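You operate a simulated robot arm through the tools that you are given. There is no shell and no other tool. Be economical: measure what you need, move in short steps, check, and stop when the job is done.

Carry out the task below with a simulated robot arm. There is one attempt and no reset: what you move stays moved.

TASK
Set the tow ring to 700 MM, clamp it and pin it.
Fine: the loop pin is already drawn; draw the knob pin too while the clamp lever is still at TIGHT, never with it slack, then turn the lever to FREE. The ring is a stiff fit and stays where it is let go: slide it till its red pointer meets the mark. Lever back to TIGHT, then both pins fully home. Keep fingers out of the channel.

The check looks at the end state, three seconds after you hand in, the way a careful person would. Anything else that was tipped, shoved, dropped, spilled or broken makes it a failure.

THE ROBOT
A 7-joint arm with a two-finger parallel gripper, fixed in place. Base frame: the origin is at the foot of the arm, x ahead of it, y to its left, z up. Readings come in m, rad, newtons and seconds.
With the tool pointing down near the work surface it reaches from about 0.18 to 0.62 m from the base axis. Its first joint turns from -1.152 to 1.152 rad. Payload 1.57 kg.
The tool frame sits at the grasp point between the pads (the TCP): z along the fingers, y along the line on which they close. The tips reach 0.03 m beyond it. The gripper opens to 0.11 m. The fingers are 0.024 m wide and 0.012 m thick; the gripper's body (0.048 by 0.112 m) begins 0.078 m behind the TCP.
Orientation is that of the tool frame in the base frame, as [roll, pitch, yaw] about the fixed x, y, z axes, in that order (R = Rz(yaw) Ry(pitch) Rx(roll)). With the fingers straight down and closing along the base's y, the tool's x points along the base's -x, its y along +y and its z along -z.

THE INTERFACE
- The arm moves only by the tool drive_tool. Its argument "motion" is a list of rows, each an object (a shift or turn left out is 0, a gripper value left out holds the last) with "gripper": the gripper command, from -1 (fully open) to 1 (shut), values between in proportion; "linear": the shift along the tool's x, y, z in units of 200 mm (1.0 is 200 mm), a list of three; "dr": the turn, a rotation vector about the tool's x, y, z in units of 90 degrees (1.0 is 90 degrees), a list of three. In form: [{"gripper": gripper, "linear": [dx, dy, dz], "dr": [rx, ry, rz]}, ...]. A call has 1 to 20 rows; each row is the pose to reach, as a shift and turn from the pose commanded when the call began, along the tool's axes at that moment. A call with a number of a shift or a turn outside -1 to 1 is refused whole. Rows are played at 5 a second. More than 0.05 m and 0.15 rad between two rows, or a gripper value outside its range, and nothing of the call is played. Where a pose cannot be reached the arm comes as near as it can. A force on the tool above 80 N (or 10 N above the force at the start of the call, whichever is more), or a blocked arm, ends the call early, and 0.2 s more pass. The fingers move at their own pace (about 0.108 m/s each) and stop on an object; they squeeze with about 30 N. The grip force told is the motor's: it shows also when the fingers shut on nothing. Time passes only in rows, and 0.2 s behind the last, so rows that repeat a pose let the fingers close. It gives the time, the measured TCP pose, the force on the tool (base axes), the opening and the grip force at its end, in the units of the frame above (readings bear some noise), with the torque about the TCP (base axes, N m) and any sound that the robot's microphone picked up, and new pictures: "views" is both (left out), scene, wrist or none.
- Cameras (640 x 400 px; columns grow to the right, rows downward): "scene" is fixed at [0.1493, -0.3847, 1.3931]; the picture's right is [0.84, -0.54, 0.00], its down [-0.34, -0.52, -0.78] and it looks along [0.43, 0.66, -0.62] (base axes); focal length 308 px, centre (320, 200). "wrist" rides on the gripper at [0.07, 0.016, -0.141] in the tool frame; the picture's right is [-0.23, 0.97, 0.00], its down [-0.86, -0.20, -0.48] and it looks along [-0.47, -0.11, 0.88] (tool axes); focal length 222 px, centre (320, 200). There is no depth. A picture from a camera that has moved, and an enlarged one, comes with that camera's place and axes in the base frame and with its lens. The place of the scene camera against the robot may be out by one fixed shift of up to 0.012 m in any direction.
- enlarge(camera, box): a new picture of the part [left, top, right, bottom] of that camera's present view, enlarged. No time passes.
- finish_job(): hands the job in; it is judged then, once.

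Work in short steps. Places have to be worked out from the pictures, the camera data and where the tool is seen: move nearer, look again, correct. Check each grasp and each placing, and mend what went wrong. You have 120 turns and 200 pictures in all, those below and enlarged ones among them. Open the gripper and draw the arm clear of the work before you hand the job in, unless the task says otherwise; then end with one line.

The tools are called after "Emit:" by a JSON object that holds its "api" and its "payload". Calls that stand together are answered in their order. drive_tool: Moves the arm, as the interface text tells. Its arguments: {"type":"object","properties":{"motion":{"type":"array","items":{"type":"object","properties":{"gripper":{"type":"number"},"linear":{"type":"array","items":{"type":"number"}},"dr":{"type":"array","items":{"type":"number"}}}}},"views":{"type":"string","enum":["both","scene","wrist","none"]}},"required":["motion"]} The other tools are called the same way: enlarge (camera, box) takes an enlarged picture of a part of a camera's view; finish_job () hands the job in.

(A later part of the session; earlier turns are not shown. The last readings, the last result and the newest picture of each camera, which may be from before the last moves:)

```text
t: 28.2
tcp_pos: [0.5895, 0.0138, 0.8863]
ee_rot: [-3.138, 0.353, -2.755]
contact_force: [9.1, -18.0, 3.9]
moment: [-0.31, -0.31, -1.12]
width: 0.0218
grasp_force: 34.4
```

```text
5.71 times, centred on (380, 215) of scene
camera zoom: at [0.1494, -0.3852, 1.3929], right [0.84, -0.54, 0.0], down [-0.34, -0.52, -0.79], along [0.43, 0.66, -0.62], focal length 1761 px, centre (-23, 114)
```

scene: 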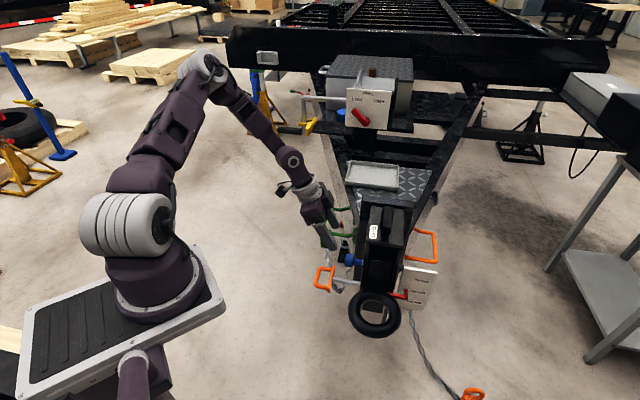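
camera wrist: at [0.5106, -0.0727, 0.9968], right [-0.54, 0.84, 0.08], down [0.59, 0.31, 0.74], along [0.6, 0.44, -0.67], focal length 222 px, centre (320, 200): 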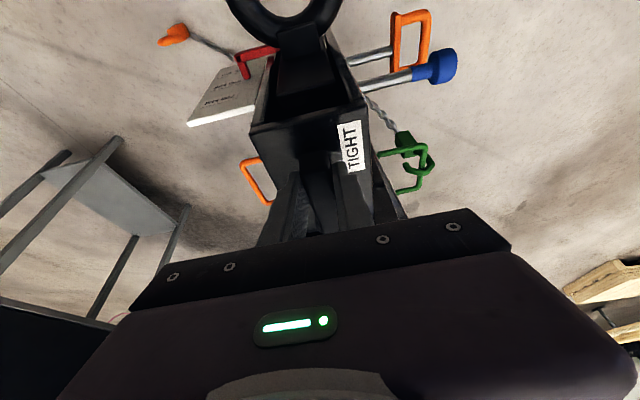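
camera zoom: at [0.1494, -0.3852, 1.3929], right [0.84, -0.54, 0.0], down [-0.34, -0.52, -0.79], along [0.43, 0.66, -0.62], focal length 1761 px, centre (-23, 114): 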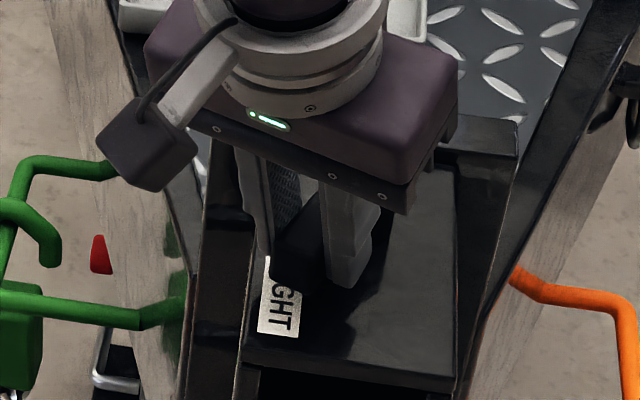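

The lever turns with about 20 N tangential and almost no radial load, so the hub estimate is right. Continuing 30°, then another 30°.

Emit:
{"api": "drive_tool", "payload": {"motion": [{"linear": [-0.0026, 0.0418, 0.0009], "dr": [0.0285, 0, 0.0783]}, {"linear": [-0.0103, 0.0828, 0.0037], "dr": [0.057, 0, 0.1567]}, {"linear": [-0.0229, 0.1225, 0.0083], "dr": [0.0855, 0, 0.235]}, {"linear": [-0.0403, 0.16, 0.0146], "dr": [0.114, 0, 0.3133]}, {"linear": [-0.0403, 0.16, 0.0146], "dr": [0.114, 0, 0.3133]}], "views": "none"}}

Emit:
{"api": "drive_tool", "payload": {"motion": [{"linear": [-0.0026, 0.0418, 0.0009], "dr": [0.0285, 0, 0.0783]}, {"linear": [-0.0103, 0.0828, 0.0037], "dr": [0.057, 0, 0.1567]}, {"linear": [-0.0229, 0.1225, 0.0083], "dr": [0.0855, 0, 0.235]}, {"linear": [-0.0229, 0.1225, 0.0083], "dr": [0.0855, 0, 0.235]}], "views": "wrist"}}

Emit:
{"api": "enlarge", "payload": {"camera": "scene", "box": [330, 180, 430, 250]}}

```text
t: 29.4
tcp_pos: [0.5871, 0.0461, 0.8864]
ee_rot: [-3.139, 0.352, 3.003]
contact_force: [18.6, -25.4, 10.1]
moment: [-1.02, -0.32, -1.23]
width: 0.0229
grasp_force: 34.8
```

```text
t: 30.4
tcp_pos: [0.5935, 0.0692, 0.8857]
ee_rot: [-3.138, 0.349, 2.611]
contact_force: [6.4, -30.9, 5.0]
moment: [-1.1, 0.33, -1.29]
width: 0.0236
grasp_force: 35.9
camera wrist: at [0.503, 0.1426, 0.9953], right [0.68, 0.73, 0.07], down [0.45, -0.49, 0.74], along [0.58, -0.47, -0.66], focal length 222 px, centre (320, 200)
```

wrist: 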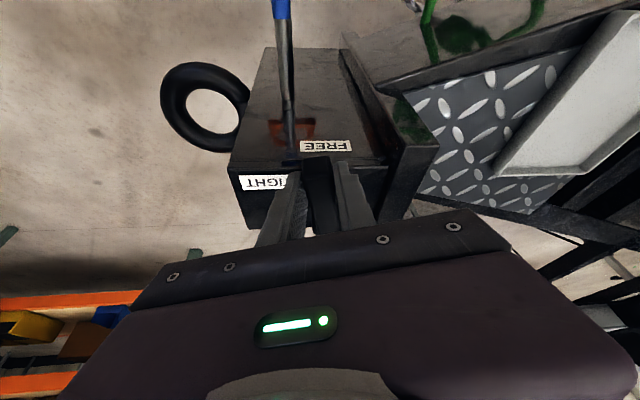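

```text
5.71 times, centred on (380, 215) of scene
camera zoom: at [0.1494, -0.3855, 1.3928], right [0.84, -0.54, 0.0], down [-0.34, -0.52, -0.79], along [0.43, 0.66, -0.62], focal length 1761 px, centre (-23, 114)
```

zoom: 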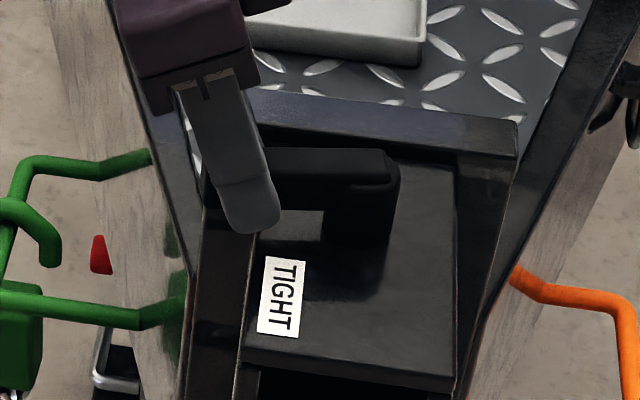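

About 75° turned; the bar points nearly at FREE. I turn the remaining 15° (to 90°), then a little to feel the stop.

Emit:
{"api": "drive_tool", "payload": {"motion": [{"linear": [-0.0026, 0.0418, 0.0009], "dr": [0.0285, 0, 0.0783]}, {"linear": [-0.0103, 0.0828, 0.0037], "dr": [0.057, 0, 0.1567]}, {"linear": [-0.0103, 0.0828, 0.0037], "dr": [0.057, 0, 0.1567]}], "views": "none"}}

Emit:
{"api": "enlarge", "payload": {"camera": "scene", "box": [330, 180, 430, 250]}}

```text
t: 31.2
tcp_pos: [0.6003, 0.0805, 0.886]
ee_rot: [-3.133, 0.349, 2.348]
contact_force: [-22.7, -42.4, 9.1]
moment: [0.26, 0.18, -0.75]
width: 0.0218
grasp_force: 35.0
```

```text
5.71 times, centred on (380, 215) of scene
camera zoom: at [0.1486, -0.3858, 1.3928], right [0.84, -0.54, 0.0], down [-0.34, -0.52, -0.79], along [0.43, 0.66, -0.62], focal length 1761 px, centre (-23, 114)
```

zoom: 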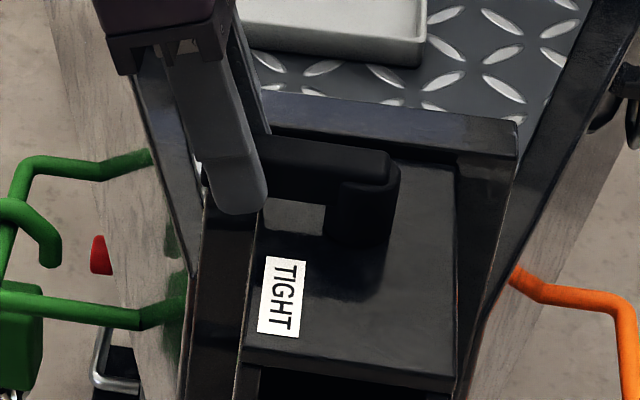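

The resisting force jumped to about 46 N at 90°, so the lever is against its FREE stop. I release and back off.

Emit:
{"api": "drive_tool", "payload": {"motion": [{"gripper": -0.2}, {"gripper": -0.2}, {"linear": [0, 0, -0.2]}, {"linear": [0, 0, -0.4]}, {"linear": [0, 0, -0.5]}], "views": "wrist"}}

Emit:
{"api": "enlarge", "payload": {"camera": "scene", "box": [330, 180, 430, 250]}}

```text
t: 32.4
tcp_pos: [0.5798, 0.1092, 0.9803]
ee_rot: [-3.141, 0.351, 2.353]
contact_force: [-0.2, 0.7, -0.5]
moment: [0.01, 0.01, 0.01]
width: 0.0658
grasp_force: 0.1
camera wrist: at [0.5102, 0.2035, 1.0898], right [0.84, 0.54, 0.08], down [0.31, -0.59, 0.74], along [0.44, -0.6, -0.66], focal length 222 px, centre (320, 200)
```

wrist: 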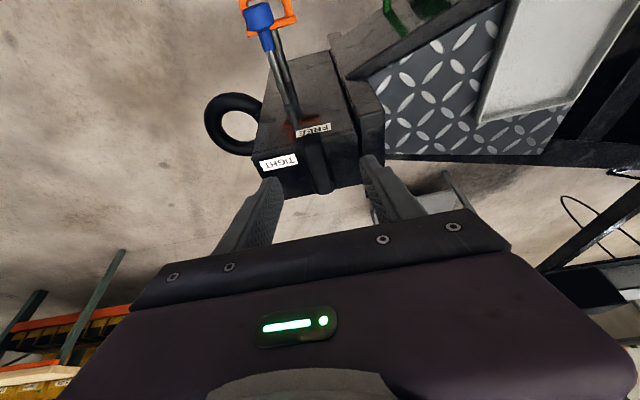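

```text
5.71 times, centred on (380, 215) of scene
camera zoom: at [0.1493, -0.3848, 1.3931], right [0.84, -0.54, 0.0], down [-0.34, -0.52, -0.78], along [0.43, 0.66, -0.62], focal length 1761 px, centre (-23, 114)
```

zoom: 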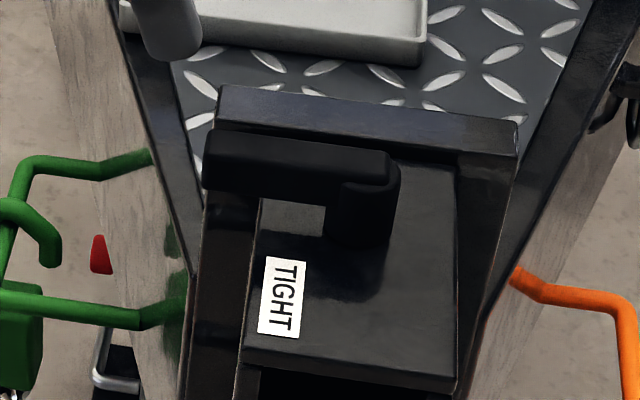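

The lever is on FREE. Next the ring: its centre is at about (0.527,-0.075,0.64) with a tube about 34 mm thick, so the front of the tube is near (0.488,-0.114). I'll move above it with the tool vertical, to place one finger in the hole and one in front (away from the channel).

Emit:
{"api": "drive_tool", "payload": {"motion": [{"linear": [-0.05, -0.16, 0.018], "dr": [0, 0.037, 0]}, {"linear": [-0.1, -0.32, 0.036], "dr": [0, 0.074, 0]}, {"linear": [-0.148, -0.48, 0.053], "dr": [0, 0.111, 0]}, {"linear": [-0.197, -0.64, 0.071], "dr": [0, 0.148, 0]}, {"linear": [-0.246, -0.8, 0.089], "dr": [0, 0.185, 0]}, {"linear": [-0.295, -0.96, 0.107], "dr": [0, 0.222, 0]}], "views": "none"}}

Emit:
{"api": "drive_tool", "payload": {"motion": [{"linear": [-0.152, -0.152, 0.0]}, {"linear": [-0.152, -0.152, 0.22]}, {"linear": [-0.152, -0.152, 0.45]}, {"linear": [-0.152, -0.152, 0.68]}, {"linear": [-0.152, -0.152, 0.9]}, {"linear": [-0.152, -0.152, 0.9]}], "views": "both"}}

```text
t: 33.8
tcp_pos: [0.4862, -0.0712, 0.9802]
ee_rot: [3.141, 0.0, 2.354]
contact_force: [-0.4, -0.2, 0.2]
moment: [0.01, 0.01, 0.0]
width: 0.066
grasp_force: 0.0
```

```text
t: 35.2
tcp_pos: [0.4873, -0.114, 0.8012]
ee_rot: [-3.14, 0.003, 2.353]
contact_force: [-0.1, -0.7, -0.4]
moment: [0.03, 0.01, 0.0]
width: 0.066
grasp_force: 0.1
camera wrist: at [0.4496, -0.052, 0.9423], right [0.85, 0.53, 0.0], down [0.46, -0.75, 0.48], along [0.25, -0.41, -0.88], focal length 222 px, centre (320, 200)
```

scene: 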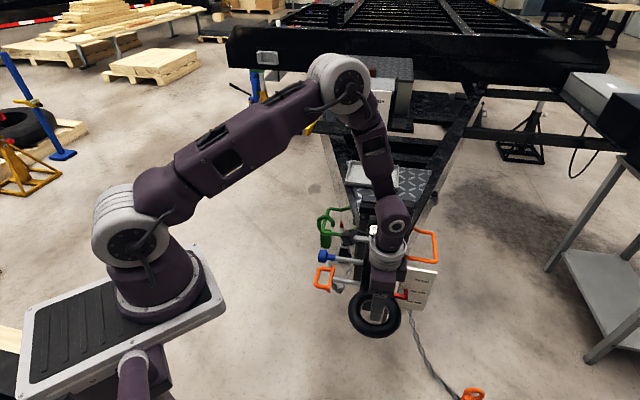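
wrist: 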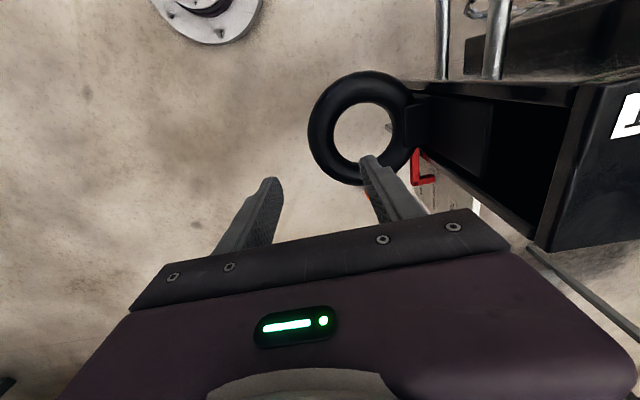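

My estimate refines to ring centre (0.524,-0.072), tube radius ≈0.051 and thickness ≈27 mm. I shift 6 mm and descend to just above the ring to check straddling.

Emit:
{"api": "drive_tool", "payload": {"motion": [{"linear": [0.02, 0.02, 0.2]}, {"linear": [0.02, 0.02, 0.42]}, {"linear": [0.02, 0.02, 0.42]}], "views": "wrist"}}

Emit:
{"api": "enlarge", "payload": {"camera": "scene", "box": [310, 240, 450, 345]}}

```text
t: 36.0
tcp_pos: [0.4877, -0.1077, 0.7163]
ee_rot: [3.141, 0.001, 2.352]
contact_force: [-0.4, -0.2, 0.2]
moment: [0.0, 0.01, 0.0]
width: 0.0661
grasp_force: 0.1
camera wrist: at [0.4489, -0.046, 0.8578], right [0.85, 0.53, 0.0], down [0.46, -0.75, 0.48], along [0.25, -0.41, -0.88], focal length 222 px, centre (320, 200)
```

wrist: 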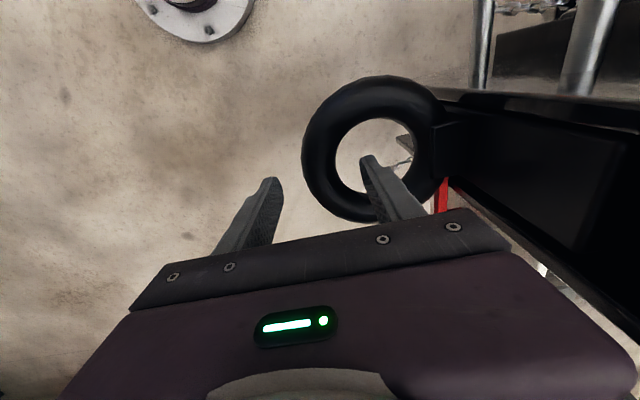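

```text
3.81 times, centred on (380, 292) of scene
camera zoom: at [0.1493, -0.3847, 1.3931], right [0.84, -0.54, 0.0], down [-0.34, -0.52, -0.78], along [0.43, 0.66, -0.62], focal length 1174 px, centre (91, -152)
```

zoom: 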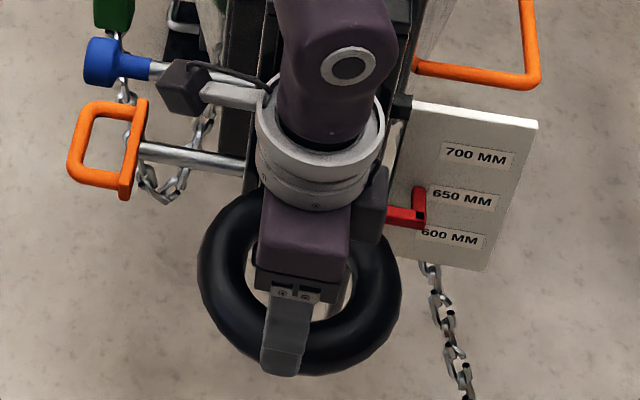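

The inner finger's tip lines up with the ring hole and the outer one clears the front. I descend 68 mm and close on the tube.

Emit:
{"api": "drive_tool", "payload": {"motion": [{"linear": [0, 0, 0.12]}, {"linear": [0, 0, 0.24]}, {"linear": [0, 0, 0.34]}, {"linear": [0, 0, 0.34]}, {"gripper": 1, "linear": [0, 0, 0.34]}, {"linear": [0, 0, 0.34]}, {"linear": [0, 0, 0.34]}], "views": "wrist"}}

Emit:
{"api": "enlarge", "payload": {"camera": "scene", "box": [310, 240, 450, 345]}}

```text
t: 37.6
tcp_pos: [0.4894, -0.1084, 0.6479]
ee_rot: [3.14, 0.004, 2.353]
contact_force: [16.8, 10.6, -11.4]
moment: [-0.07, -0.13, -1.37]
width: 0.0433
grasp_force: 45.0
camera wrist: at [0.451, -0.0457, 0.7899], right [0.85, 0.52, 0.0], down [0.46, -0.75, 0.48], along [0.25, -0.41, -0.88], focal length 222 px, centre (320, 200)
```

wrist: 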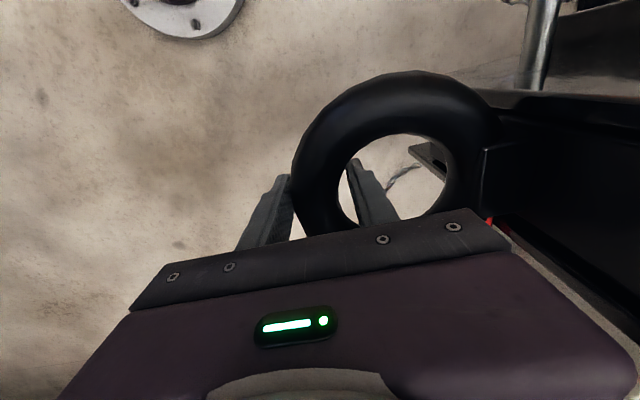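

```text
3.81 times, centred on (380, 292) of scene
camera zoom: at [0.1498, -0.3846, 1.393], right [0.84, -0.54, 0.0], down [-0.34, -0.52, -0.78], along [0.43, 0.66, -0.62], focal length 1174 px, centre (91, -152)
```

zoom: 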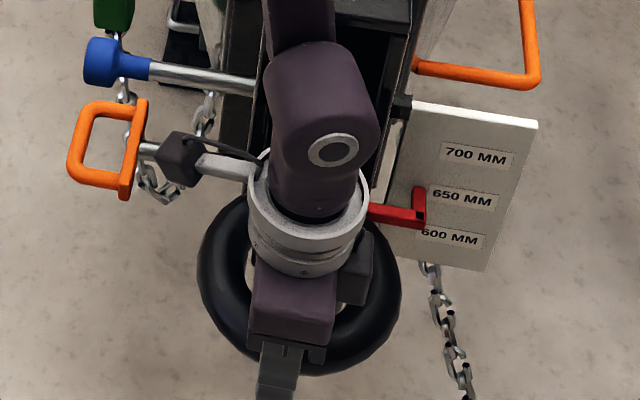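

The tube is gripped (43 mm). I lift 10 mm as a trial and read the force.

Emit:
{"api": "drive_tool", "payload": {"motion": [{"linear": [0, 0, -0.025]}, {"linear": [0, 0, -0.05]}, {"linear": [0, 0, -0.05]}], "views": "none"}}

Emit:
{"api": "enlarge", "payload": {"camera": "scene", "box": [310, 240, 450, 345]}}

```text
t: 38.4
tcp_pos: [0.4896, -0.109, 0.6575]
ee_rot: [3.14, 0.008, 2.353]
contact_force: [30.1, -3.5, -31.2]
moment: [-0.1, -0.08, -1.24]
width: 0.0424
grasp_force: 44.5
```

```text
3.81 times, centred on (380, 292) of scene
camera zoom: at [0.1503, -0.3849, 1.3929], right [0.84, -0.54, 0.0], down [-0.34, -0.52, -0.78], along [0.43, 0.66, -0.62], focal length 1174 px, centre (91, -152)
```

zoom: 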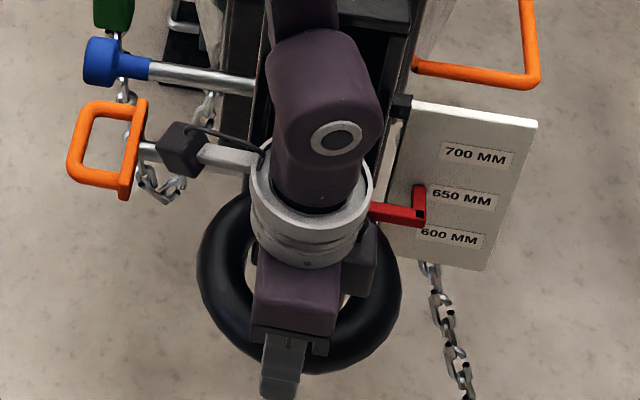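

The ring barely moved; the fingers slid up the tube (about 30 N friction). I need a positive lift from beneath, so I open, rise, and re-approach from the front with the tool leaned 65° so one finger goes under the tube and one over it.

Emit:
{"api": "drive_tool", "payload": {"motion": [{"gripper": -0.3}, {"gripper": -0.3}, {"linear": [0, 0, -0.2]}, {"linear": [0, 0, -0.4]}, {"linear": [0, 0, -0.6]}], "views": "none"}}

Emit:
{"api": "drive_tool", "payload": {"motion": [{"linear": [0, -0.15, 0], "dr": [0, 0, 0]}, {"linear": [0.001, -0.25, 0.04], "dr": [-0.08, 0, 0]}, {"linear": [0.001, -0.3, 0.08], "dr": [-0.16, 0, 0]}, {"linear": [0.002, -0.35, 0.12], "dr": [-0.24, 0, 0]}, {"linear": [0.002, -0.4, 0.16], "dr": [-0.32, 0, 0]}, {"linear": [0.003, -0.45, 0.2], "dr": [-0.4, 0, 0]}, {"linear": [0.003, -0.5, 0.25], "dr": [-0.48, 0, 0]}, {"linear": [0.004, -0.545, 0.3], "dr": [-0.56, 0, 0]}, {"linear": [0.005, -0.545, 0.35], "dr": [-0.64, 0, 0]}, {"linear": [0.005, -0.545, 0.4], "dr": [-0.722, 0, 0]}, {"linear": [0.005, -0.545, 0.4], "dr": [-0.722, 0, 0]}], "views": "both"}}

```text
t: 39.6
tcp_pos: [0.4869, -0.1094, 0.7772]
ee_rot: [3.141, 0.001, 2.354]
contact_force: [0.3, 0.0, 0.1]
moment: [0.0, 0.0, -0.02]
width: 0.0715
grasp_force: 0.1
```

```text
t: 42.0
tcp_pos: [0.4101, -0.183, 0.6985]
ee_rot: [2.007, 0.002, 2.353]
contact_force: [0.3, -1.3, 0.3]
moment: [-0.01, -0.01, 0.02]
width: 0.0714
grasp_force: 0.0
out of reach, approached as far as the arm can: row 6
camera wrist: at [0.2741, -0.2189, 0.7736], right [0.45, 0.13, 0.88], down [0.24, -0.97, 0.02], along [0.86, 0.2, -0.47], focal length 222 px, centre (320, 200)
```

scene: 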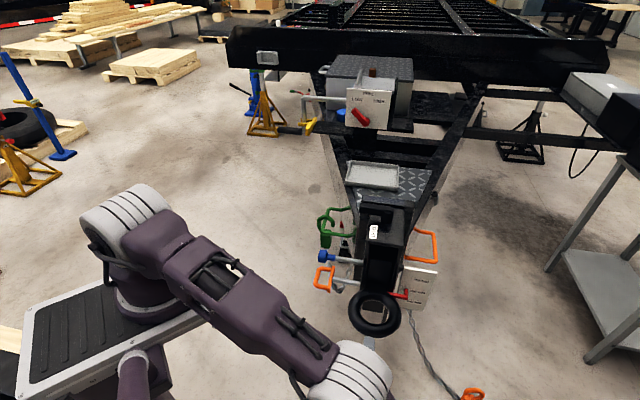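
wrist: 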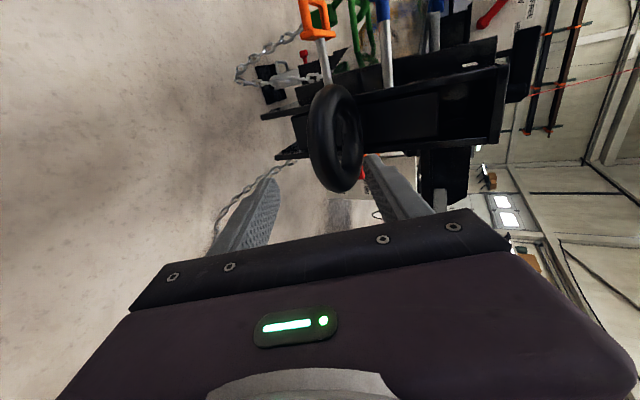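

Everything matches prediction: the tube appears between the lower and upper fingers. I approach 0.10 m along the tool axis and check.

Emit:
{"api": "drive_tool", "payload": {"motion": [{"linear": [-0.004, 0.004, 0.2]}, {"linear": [-0.008, 0.008, 0.36]}, {"linear": [-0.0125, 0.013, 0.5]}, {"linear": [-0.0125, 0.013, 0.5]}], "views": "wrist"}}

Emit:
{"api": "enlarge", "payload": {"camera": "scene", "box": [310, 240, 450, 345]}}

```text
t: 43.0
tcp_pos: [0.4763, -0.1203, 0.6594]
ee_rot: [2.007, 0.002, 2.353]
contact_force: [-0.7, 0.5, -0.5]
moment: [-0.03, 0.0, -0.01]
width: 0.0717
grasp_force: 0.0
camera wrist: at [0.3415, -0.155, 0.7336], right [0.45, 0.13, 0.88], down [0.24, -0.97, 0.02], along [0.86, 0.2, -0.47], focal length 222 px, centre (320, 200)
```

wrist: 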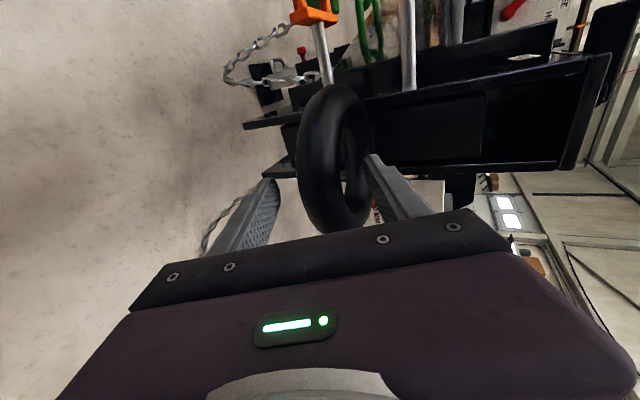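

```text
3.81 times, centred on (380, 292) of scene
camera zoom: at [0.1493, -0.3847, 1.3931], right [0.84, -0.54, 0.0], down [-0.34, -0.52, -0.78], along [0.43, 0.66, -0.62], focal length 1174 px, centre (91, -152)
```

zoom: 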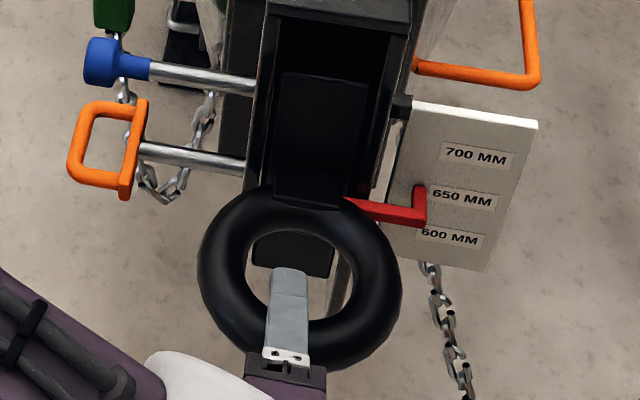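

The upper finger is over the hole and the lower one under the tube. I advance the last 18 mm and close.

Emit:
{"api": "drive_tool", "payload": {"motion": [{"linear": [0, 0, 0.05]}, {"linear": [0, 0, 0.09]}, {"gripper": 1, "linear": [0, 0, 0.09]}, {"linear": [0, 0, 0.09]}, {"linear": [0, 0, 0.09]}], "views": "wrist"}}

Emit:
{"api": "enlarge", "payload": {"camera": "scene", "box": [310, 240, 450, 345]}}

```text
t: 44.2
tcp_pos: [0.4887, -0.1093, 0.6517]
ee_rot: [2.007, 0.0, 2.352]
contact_force: [7.2, 2.5, -2.6]
moment: [1.01, 0.19, 0.1]
width: 0.0373
grasp_force: 43.5
camera wrist: at [0.353, -0.1441, 0.7266], right [0.45, 0.13, 0.88], down [0.23, -0.97, 0.02], along [0.86, 0.2, -0.47], focal length 222 px, centre (320, 200)
```

wrist: 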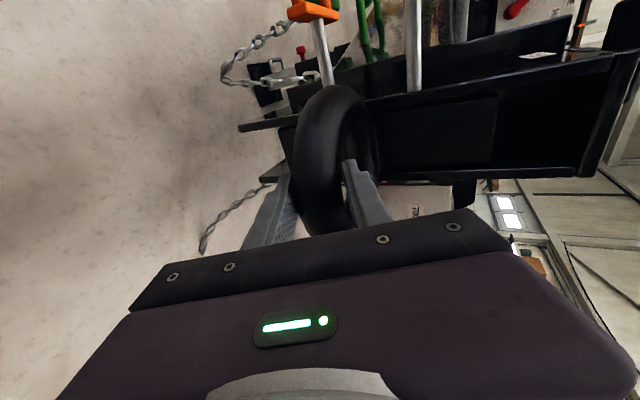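

```text
3.81 times, centred on (380, 292) of scene
camera zoom: at [0.1495, -0.3847, 1.393], right [0.84, -0.54, 0.0], down [-0.34, -0.52, -0.78], along [0.43, 0.66, -0.62], focal length 1174 px, centre (91, -152)
```

zoom: 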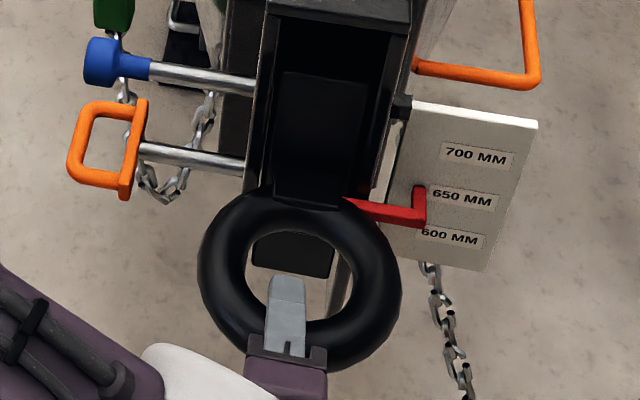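

Gripped across the tube (37 mm). I lift straight up 10 mm and check whether the pointer follows.

Emit:
{"api": "drive_tool", "payload": {"motion": [{"linear": [0, 0.0226, -0.0106]}, {"linear": [0, 0.0453, -0.0211]}, {"linear": [0, 0.0453, -0.0211]}], "views": "none"}}

Emit:
{"api": "enlarge", "payload": {"camera": "scene", "box": [310, 240, 450, 345]}}

```text
t: 45.0
tcp_pos: [0.4867, -0.11, 0.6598]
ee_rot: [2.013, 0.001, 2.351]
contact_force: [-4.5, -0.7, -32.9]
moment: [0.65, 0.31, -1.2]
width: 0.0372
grasp_force: 43.7
```

```text
3.81 times, centred on (380, 292) of scene
camera zoom: at [0.1497, -0.3849, 1.3929], right [0.84, -0.54, 0.0], down [-0.34, -0.52, -0.78], along [0.43, 0.66, -0.62], focal length 1174 px, centre (91, -152)
```

zoom: 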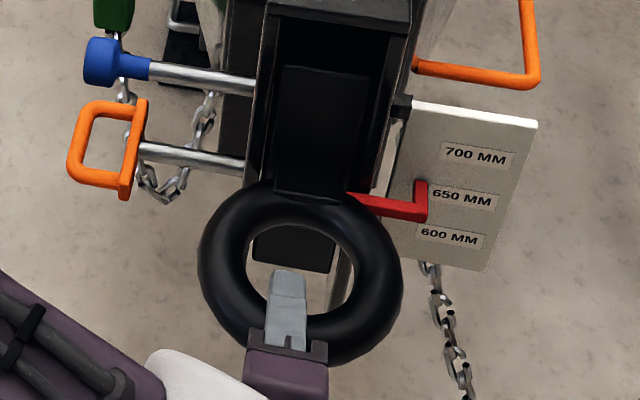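

The pointer is moving with the ring (about 33 N). Before continuing, I zoom on the scale plate for the exact mark.

Emit:
{"api": "enlarge", "payload": {"camera": "scene", "box": [390, 260, 440, 302]}}

```text
9.52 times, centred on (415, 281) of scene
camera zoom: at [0.1497, -0.3849, 1.3929], right [0.84, -0.54, 0.0], down [-0.34, -0.52, -0.78], along [0.43, 0.66, -0.62], focal length 2936 px, centre (-585, -571)
```

zoom: 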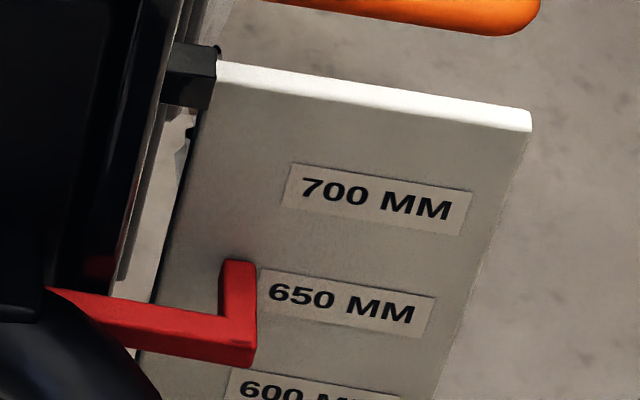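

The labels serve as marks; the pointer tip is now roughly 9 mm above 650. I lift a further 33 mm in small steps.

Emit:
{"api": "drive_tool", "payload": {"motion": [{"linear": [0, 0.03, -0.014]}, {"linear": [0, 0.06, -0.028]}, {"linear": [0, 0.09, -0.042]}, {"linear": [0, 0.12, -0.056]}, {"linear": [0, 0.15, -0.07]}, {"linear": [0, 0.15, -0.07]}], "views": "none"}}

Emit:
{"api": "enlarge", "payload": {"camera": "scene", "box": [390, 260, 440, 302]}}

```text
t: 46.4
tcp_pos: [0.486, -0.1112, 0.6927]
ee_rot: [2.014, 0.0, 2.354]
contact_force: [-15.9, -6.0, -30.7]
moment: [1.05, 0.67, 0.12]
width: 0.0374
grasp_force: 43.7
```

```text
9.52 times, centred on (415, 281) of scene
camera zoom: at [0.1495, -0.385, 1.393], right [0.84, -0.54, 0.0], down [-0.34, -0.52, -0.78], along [0.43, 0.66, -0.62], focal length 2936 px, centre (-585, -571)
```

zoom: 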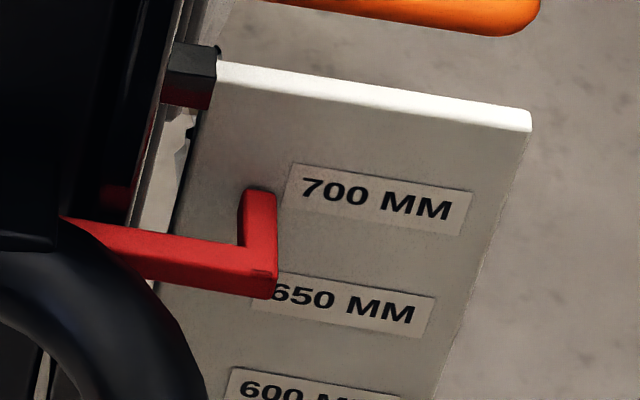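

The tip seems about 9–12 mm short of 700. I lift 9 mm and then will check parallax-free.

Emit:
{"api": "drive_tool", "payload": {"motion": [{"linear": [0, 0.02, -0.0095]}, {"linear": [0, 0.041, -0.019]}, {"linear": [0, 0.041, -0.019]}], "views": "wrist"}}

Emit:
{"api": "enlarge", "payload": {"camera": "scene", "box": [390, 260, 440, 302]}}

```text
t: 47.2
tcp_pos: [0.4871, -0.1106, 0.7022]
ee_rot: [2.016, 0.0, 2.352]
contact_force: [-8.8, -2.8, -38.2]
moment: [1.07, 0.42, -0.11]
width: 0.0374
grasp_force: 43.6
camera wrist: at [0.3522, -0.1446, 0.7777], right [0.46, 0.13, 0.88], down [0.23, -0.97, 0.03], along [0.86, 0.19, -0.48], focal length 222 px, centre (320, 200)
```

wrist: 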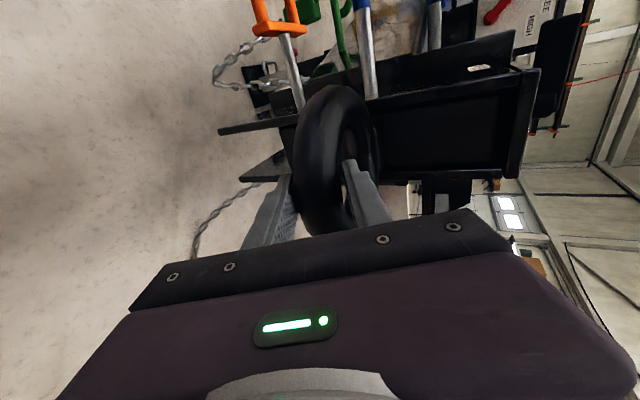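

```text
9.52 times, centred on (415, 281) of scene
camera zoom: at [0.1498, -0.385, 1.3929], right [0.84, -0.54, 0.0], down [-0.34, -0.52, -0.78], along [0.43, 0.66, -0.62], focal length 2936 px, centre (-585, -571)
```

zoom: 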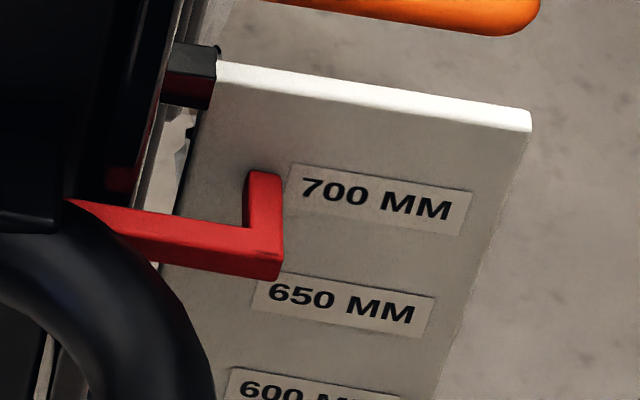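

The tip now reads about at 700 in this oblique view. I release the ring, back away, and take a level view of the pointer against the plate.

Emit:
{"api": "drive_tool", "payload": {"motion": [{"gripper": -0.3}, {"gripper": -0.3}, {"linear": [0, 0, -0.2]}, {"linear": [0, 0, -0.4]}, {"linear": [0, 0, -0.6]}], "views": "none"}}

Emit:
{"api": "enlarge", "payload": {"camera": "scene", "box": [390, 260, 440, 302]}}

```text
t: 48.4
tcp_pos: [0.4112, -0.1869, 0.756]
ee_rot: [2.008, 0.001, 2.353]
contact_force: [-0.1, -0.9, 0.0]
moment: [-0.01, 0.0, -0.02]
width: 0.0717
grasp_force: 0.0
```

```text
9.52 times, centred on (415, 281) of scene
camera zoom: at [0.1494, -0.3847, 1.3931], right [0.84, -0.54, 0.0], down [-0.34, -0.52, -0.78], along [0.43, 0.66, -0.62], focal length 2936 px, centre (-585, -571)
```

zoom: 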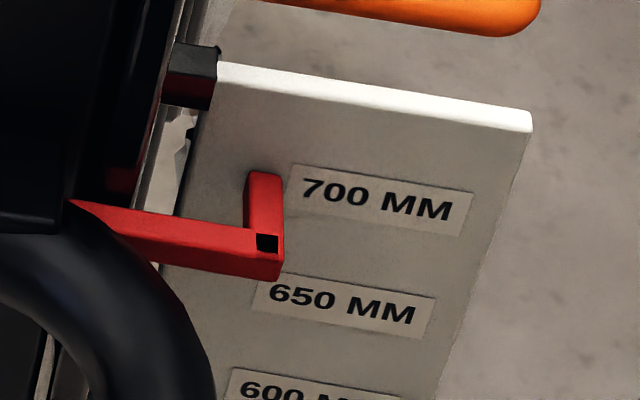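

Pointer held its place. I shift to a lower-right viewpoint so the wrist camera sees pointer and plate at eye level (camera z≈0.70).

Emit:
{"api": "drive_tool", "payload": {"motion": [{"linear": [-0.095, -0.15, 0.067]}, {"linear": [-0.19, -0.3, 0.134]}, {"linear": [-0.284, -0.45, 0.2]}, {"linear": [-0.378, -0.598, 0.267]}, {"linear": [-0.378, -0.598, 0.267]}], "views": "wrist"}}

```text
t: 49.6
tcp_pos: [0.4544, -0.2336, 0.6463]
ee_rot: [2.007, -0.001, 2.351]
contact_force: [0.6, -0.2, -0.4]
moment: [0.0, 0.01, 0.02]
width: 0.0713
grasp_force: 0.1
out of reach, approached as far as the arm can: row 4, 5
camera wrist: at [0.319, -0.2677, 0.721], right [0.45, 0.13, 0.88], down [0.24, -0.97, 0.02], along [0.86, 0.2, -0.47], focal length 222 px, centre (320, 200)
```

wrist: 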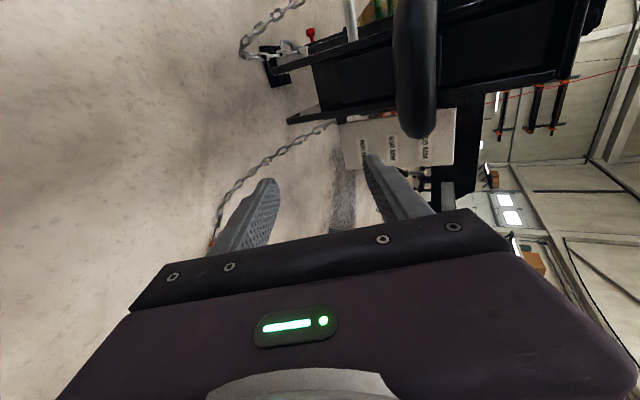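

The ring hides the pointer from here; I slide 60 mm further to the right.

Emit:
{"api": "drive_tool", "payload": {"motion": [{"linear": [-0.15, 0, 0]}, {"linear": [-0.3, 0, 0]}, {"linear": [-0.3, 0, 0]}], "views": "wrist"}}

Emit:
{"api": "enlarge", "payload": {"camera": "wrist", "box": [320, 60, 480, 180]}}

```text
t: 50.4
tcp_pos: [0.4874, -0.25, 0.6647]
ee_rot: [2.008, 0.002, 2.353]
contact_force: [0.0, -0.4, 0.3]
moment: [0.0, 0.01, 0.01]
width: 0.0713
grasp_force: 0.1
out of reach, approached as far as the arm can: row 1, 2, 3
camera wrist: at [0.3509, -0.2841, 0.7405], right [0.45, 0.13, 0.88], down [0.24, -0.97, 0.02], along [0.86, 0.2, -0.47], focal length 222 px, centre (320, 200)
```

wrist: 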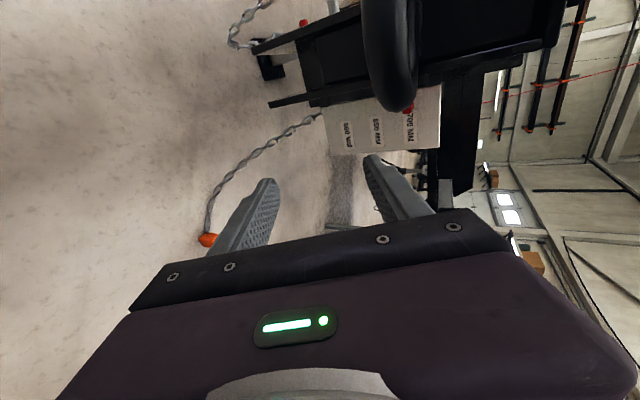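

```text
3.33 times, centred on (400, 120) of wrist
camera zoom: at [0.3509, -0.2841, 0.7405], right [0.45, 0.13, 0.88], down [0.24, -0.97, 0.02], along [0.86, 0.2, -0.47], focal length 740 px, centre (53, 467)
```

zoom: 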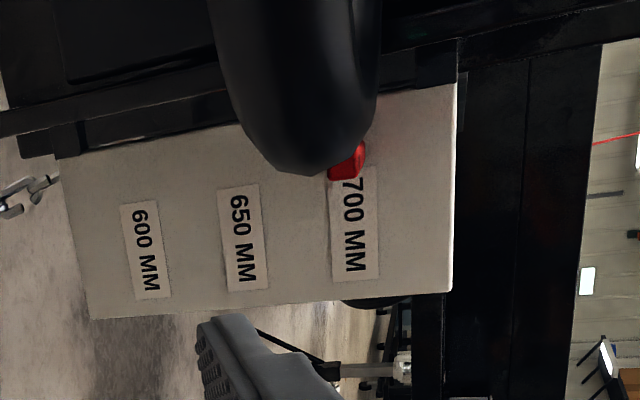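

Emit:
{"api": "enlarge", "payload": {"camera": "wrist", "box": [385, 85, 435, 135]}}

```text
8.00 times, centred on (410, 110) of wrist
camera zoom: at [0.3509, -0.2841, 0.7405], right [0.45, 0.13, 0.88], down [0.24, -0.97, 0.02], along [0.86, 0.2, -0.47], focal length 1777 px, centre (-400, 920)
```

zoom: 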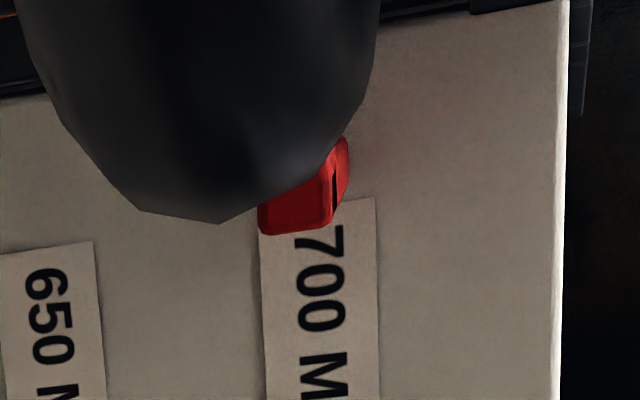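

At near eye level, the pointer tip is about 1.5 mm below the centre of the 700 label. I'll regrip and nudge it up; first return to the pre-grasp pose and take a fine reference zoom of the pointer.

Emit:
{"api": "drive_tool", "payload": {"motion": [{"linear": [0.12, 0.1, -0.06]}, {"linear": [0.25, 0.2, -0.12]}, {"linear": [0.37, 0.3, -0.18]}, {"linear": [0.492, 0.394, -0.235]}, {"linear": [0.492, 0.394, -0.235]}], "views": "none"}}

Emit:
{"api": "enlarge", "payload": {"camera": "scene", "box": [404, 270, 424, 284]}}

```text
t: 51.6
tcp_pos: [0.4088, -0.185, 0.7578]
ee_rot: [2.006, 0.0, 2.353]
contact_force: [0.0, -0.1, -0.1]
moment: [0.04, 0.0, 0.0]
width: 0.0717
grasp_force: 0.1
```

```text
16.00 times, centred on (414, 277) of scene
camera zoom: at [0.1493, -0.3847, 1.3931], right [0.84, -0.54, 0.0], down [-0.34, -0.52, -0.78], along [0.43, 0.66, -0.62], focal length 4932 px, centre (-1184, -1032)
```

zoom: 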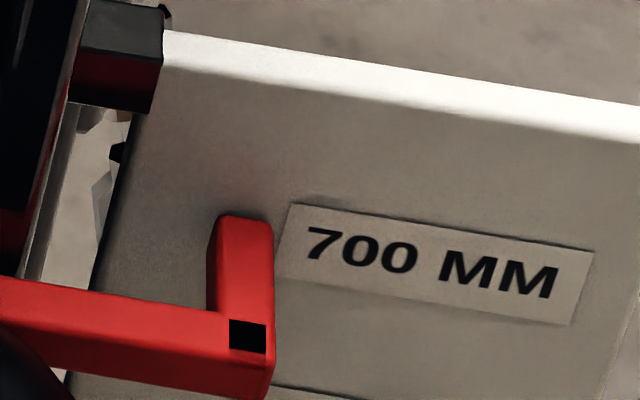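

Reference taken (tip edge at row 215, 3.6 px/mm). I move back onto the tube and close.

Emit:
{"api": "drive_tool", "payload": {"motion": [{"linear": [-0.006, -0.016, 0.2]}, {"linear": [-0.006, -0.016, 0.4]}, {"linear": [-0.006, -0.016, 0.55]}, {"linear": [-0.006, -0.016, 0.613]}, {"linear": [-0.006, -0.016, 0.613]}, {"gripper": 1, "linear": [-0.006, -0.016, 0.613]}, {"linear": [-0.006, -0.016, 0.613]}, {"linear": [-0.006, -0.016, 0.613]}], "views": "none"}}

Emit:
{"api": "enlarge", "payload": {"camera": "scene", "box": [404, 270, 424, 284]}}

```text
t: 53.4
tcp_pos: [0.4867, -0.1072, 0.7009]
ee_rot: [2.013, 0.0, 2.353]
contact_force: [1.2, -1.3, -32.2]
moment: [0.89, 0.09, -0.54]
width: 0.0374
grasp_force: 43.9
```

```text
16.00 times, centred on (414, 277) of scene
camera zoom: at [0.1498, -0.3849, 1.3929], right [0.84, -0.54, 0.0], down [-0.34, -0.52, -0.78], along [0.43, 0.66, -0.62], focal length 4932 px, centre (-1184, -1032)
```

zoom: 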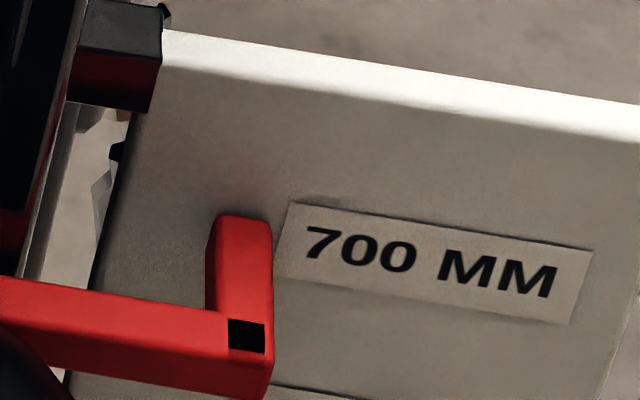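

Ring hasn't moved yet and the arm already carries about 32 N. I lift 2 mm.

Emit:
{"api": "drive_tool", "payload": {"motion": [{"linear": [0, 0.0045, -0.0021]}, {"linear": [0, 0.009, -0.0042]}, {"linear": [0, 0.009, -0.0042]}], "views": "none"}}

Emit:
{"api": "enlarge", "payload": {"camera": "scene", "box": [404, 270, 424, 284]}}

```text
t: 54.2
tcp_pos: [0.4884, -0.1081, 0.7005]
ee_rot: [2.018, 0.0, 2.353]
contact_force: [2.8, 3.0, -53.9]
moment: [1.28, 0.22, 0.1]
width: 0.0377
grasp_force: 43.3
```

```text
16.00 times, centred on (414, 277) of scene
camera zoom: at [0.1502, -0.3849, 1.3929], right [0.84, -0.54, 0.0], down [-0.34, -0.52, -0.78], along [0.43, 0.66, -0.62], focal length 4932 px, centre (-1184, -1032)
```

zoom: 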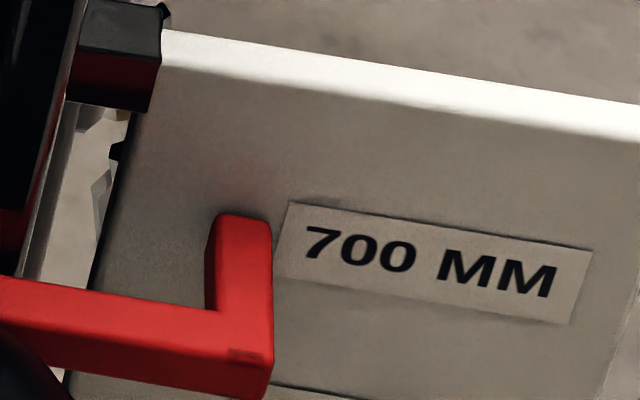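

No movement at 54 N: static friction. I add another 1 mm of command and look again.

Emit:
{"api": "drive_tool", "payload": {"motion": [{"linear": [0, 0.0045, -0.0021]}, {"linear": [0, 0.0045, -0.0021]}], "views": "none"}}

Emit:
{"api": "enlarge", "payload": {"camera": "scene", "box": [404, 270, 424, 284]}}

```text
t: 54.8
tcp_pos: [0.4869, -0.1083, 0.7008]
ee_rot: [2.02, 0.0, 2.352]
contact_force: [-0.5, 5.8, -58.3]
moment: [1.08, 0.26, -0.19]
width: 0.0374
grasp_force: 44.3
```

```text
16.00 times, centred on (414, 277) of scene
camera zoom: at [0.1502, -0.3849, 1.3929], right [0.84, -0.54, 0.0], down [-0.34, -0.52, -0.78], along [0.43, 0.66, -0.62], focal length 4932 px, centre (-1184, -1032)
```

zoom: 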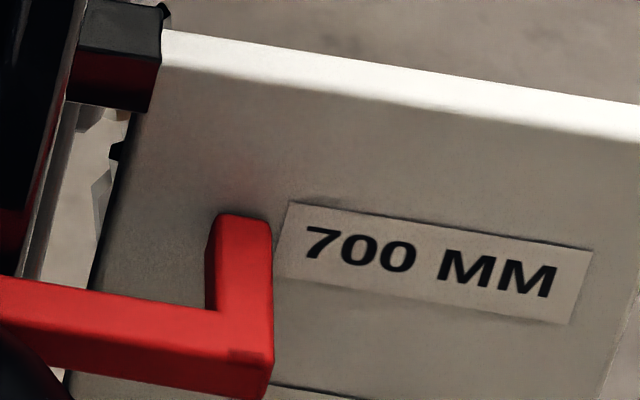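

Emit:
{"api": "drive_tool", "payload": {"motion": [{"linear": [0, 0.006, -0.003]}, {"linear": [0, 0.006, -0.003]}], "views": "none"}}

Emit:
{"api": "enlarge", "payload": {"camera": "scene", "box": [404, 270, 424, 284]}}

```text
t: 55.4
tcp_pos: [0.4863, -0.1102, 0.7019]
ee_rot: [2.022, 0.0, 2.35]
contact_force: [-3.8, 1.7, -61.7]
moment: [0.98, 0.13, -0.25]
width: 0.0373
grasp_force: 43.4
```

```text
16.00 times, centred on (414, 277) of scene
camera zoom: at [0.1502, -0.385, 1.3929], right [0.84, -0.54, 0.0], down [-0.34, -0.52, -0.78], along [0.43, 0.66, -0.62], focal length 4932 px, centre (-1184, -1032)
```

zoom: 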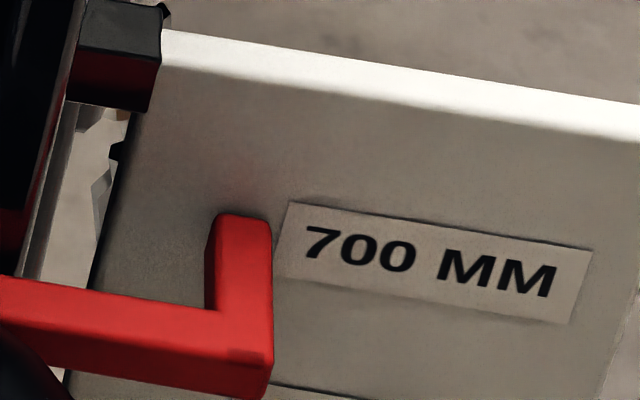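

The pointer hasn't budged at 62 N, so the ring is evidently at its upper end stop; allowing for the tip-to-plate gap, the level view put it within about 1 mm of 700. I relieve the load, release and back off.

Emit:
{"api": "drive_tool", "payload": {"motion": [{"linear": [0, -0.01, 0.005]}, {"linear": [0, -0.018, 0.008]}, {"gripper": -0.3, "linear": [0, -0.018, 0.008]}, {"gripper": -0.3, "linear": [0, -0.018, 0.008]}, {"linear": [0, -0.018, -0.2]}, {"linear": [0, -0.018, -0.4]}, {"linear": [0, -0.018, -0.6]}], "views": "none"}}

Emit:
{"api": "enlarge", "payload": {"camera": "scene", "box": [404, 270, 424, 284]}}

Emit:
{"api": "enlarge", "payload": {"camera": "scene", "box": [310, 190, 450, 320]}}

```text
t: 57.0
tcp_pos: [0.4113, -0.1861, 0.7544]
ee_rot: [2.007, 0.002, 2.355]
contact_force: [0.1, 0.2, -0.3]
moment: [0.0, 0.03, 0.03]
width: 0.0715
grasp_force: 0.0
```

```text
16.00 times, centred on (414, 277) of scene
camera zoom: at [0.1494, -0.3847, 1.3931], right [0.84, -0.54, 0.0], down [-0.34, -0.52, -0.78], along [0.43, 0.66, -0.62], focal length 4932 px, centre (-1184, -1032)
```

zoom: 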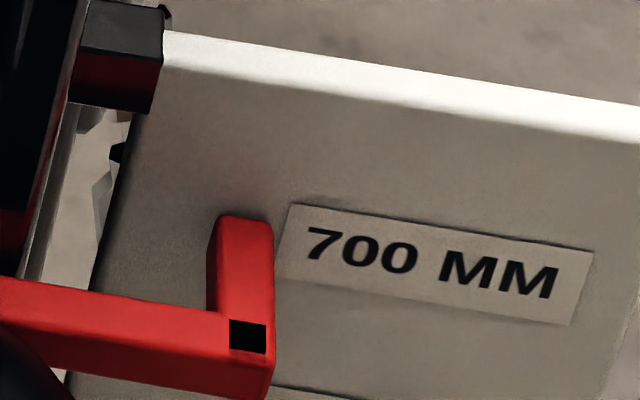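

```text
3.08 times, centred on (380, 255) of scene
camera zoom: at [0.1494, -0.3847, 1.3931], right [0.84, -0.54, 0.0], down [-0.34, -0.52, -0.78], along [0.43, 0.66, -0.62], focal length 948 px, centre (135, 31)
```

zoom: 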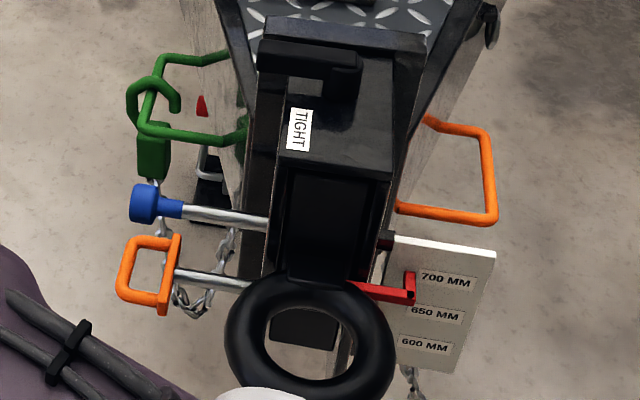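

Pointer is unchanged at 700. Now back to the lever: I straighten up while rising, then traverse over to the pre-grasp pose above the FREE position.

Emit:
{"api": "drive_tool", "payload": {"motion": [{"linear": [0, 0.1, -0.047], "dr": [0.08, 0, 0]}, {"linear": [0, 0.2, -0.094], "dr": [0.16, 0, 0]}, {"linear": [0, 0.3, -0.141], "dr": [0.24, 0, 0]}, {"linear": [0, 0.4, -0.188], "dr": [0.32, 0, 0]}, {"linear": [0, 0.5, -0.235], "dr": [0.4, 0, 0]}, {"linear": [0, 0.6, -0.282], "dr": [0.48, 0, 0]}, {"linear": [0, 0.7, -0.329], "dr": [0.56, 0, 0]}, {"linear": [0, 0.8, -0.376], "dr": [0.64, 0, 0]}, {"linear": [0, 0.906, -0.423], "dr": [0.722, 0, 0]}, {"linear": [0, 0.906, -0.423], "dr": [0.722, 0, 0]}], "views": "none"}}

Emit:
{"api": "drive_tool", "payload": {"motion": [{"linear": [0.05, 0.19, -0.1]}, {"linear": [0.1, 0.38, -0.15]}, {"linear": [0.16, 0.58, -0.15]}, {"linear": [0.214, 0.777, -0.15]}, {"linear": [0.214, 0.777, -0.15]}], "views": "none"}}

```text
t: 59.2
tcp_pos: [0.4111, -0.1841, 0.9533]
ee_rot: [-3.14, 0.003, 2.354]
contact_force: [0.2, -0.2, 0.4]
moment: [-0.02, 0.03, -0.02]
width: 0.0716
grasp_force: 0.0
```

```text
t: 60.4
tcp_pos: [0.492, -0.0458, 0.983]
ee_rot: [-3.141, 0.002, 2.354]
contact_force: [0.5, -0.9, 0.3]
moment: [-0.01, 0.0, 0.0]
width: 0.0715
grasp_force: 0.1
```

The arm is upright over the column as planned. I go on to the lever pre-grasp (0.58,0.109,0.98) with a 20° tilt.

Emit:
{"api": "drive_tool", "payload": {"motion": [{"linear": [0.048, 0.17, 0], "dr": [0, -0.044, 0]}, {"linear": [0.096, 0.34, 0], "dr": [0, -0.088, 0]}, {"linear": [0.144, 0.51, 0.01], "dr": [0, -0.133, 0]}, {"linear": [0.19, 0.69, 0.01], "dr": [0, -0.178, 0]}, {"linear": [0.24, 0.865, 0.02], "dr": [0, -0.222, 0]}, {"linear": [0.24, 0.865, 0.02], "dr": [0, -0.222, 0]}], "views": "wrist"}}

```text
t: 61.8
tcp_pos: [0.5803, 0.1113, 0.979]
ee_rot: [-3.139, 0.351, 2.351]
contact_force: [-0.5, -0.4, 0.7]
moment: [0.01, 0.01, -0.03]
width: 0.0716
grasp_force: 0.1
camera wrist: at [0.5104, 0.2045, 1.0885], right [0.84, 0.54, 0.08], down [0.31, -0.59, 0.74], along [0.44, -0.6, -0.66], focal length 222 px, centre (320, 200)
```

wrist: 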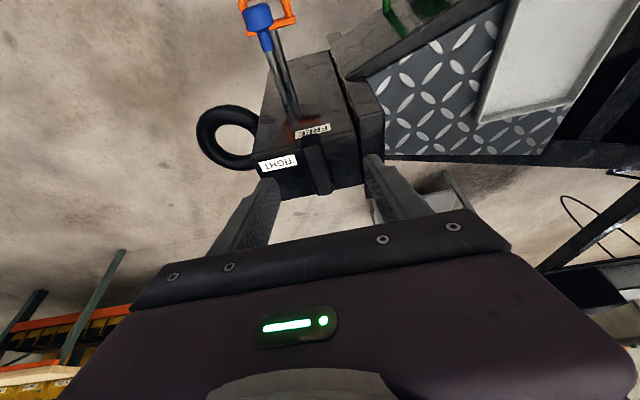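

The pose repeats the earlier one. I descend 0.10 m and close on the bar.

Emit:
{"api": "drive_tool", "payload": {"motion": [{"linear": [0, 0, 0.2]}, {"linear": [0, 0, 0.4]}, {"linear": [0, 0, 0.495]}, {"linear": [0, 0, 0.495]}, {"gripper": 1, "linear": [0, 0, 0.495]}, {"linear": [0, 0, 0.495]}, {"linear": [0, 0, 0.495]}], "views": "none"}}

Emit:
{"api": "enlarge", "payload": {"camera": "scene", "box": [330, 180, 430, 250]}}

```text
t: 63.4
tcp_pos: [0.5981, 0.0825, 0.8859]
ee_rot: [-3.127, 0.346, 2.348]
contact_force: [-34.8, -30.8, 6.2]
moment: [-0.1, -0.22, -0.98]
width: 0.022
grasp_force: 34.8
```

```text
5.71 times, centred on (380, 215) of scene
camera zoom: at [0.1483, -0.3856, 1.3929], right [0.84, -0.54, 0.0], down [-0.34, -0.52, -0.79], along [0.43, 0.66, -0.62], focal length 1761 px, centre (-23, 114)
```

zoom: 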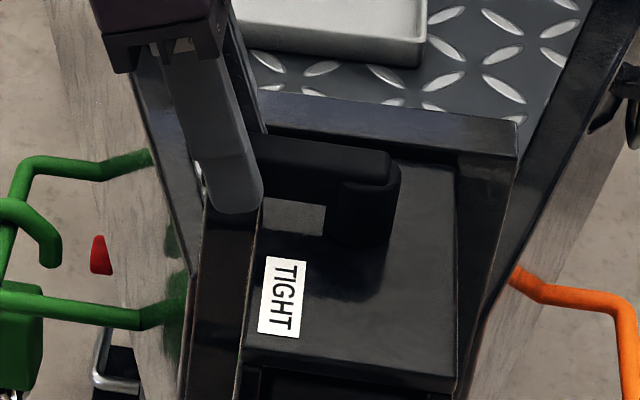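

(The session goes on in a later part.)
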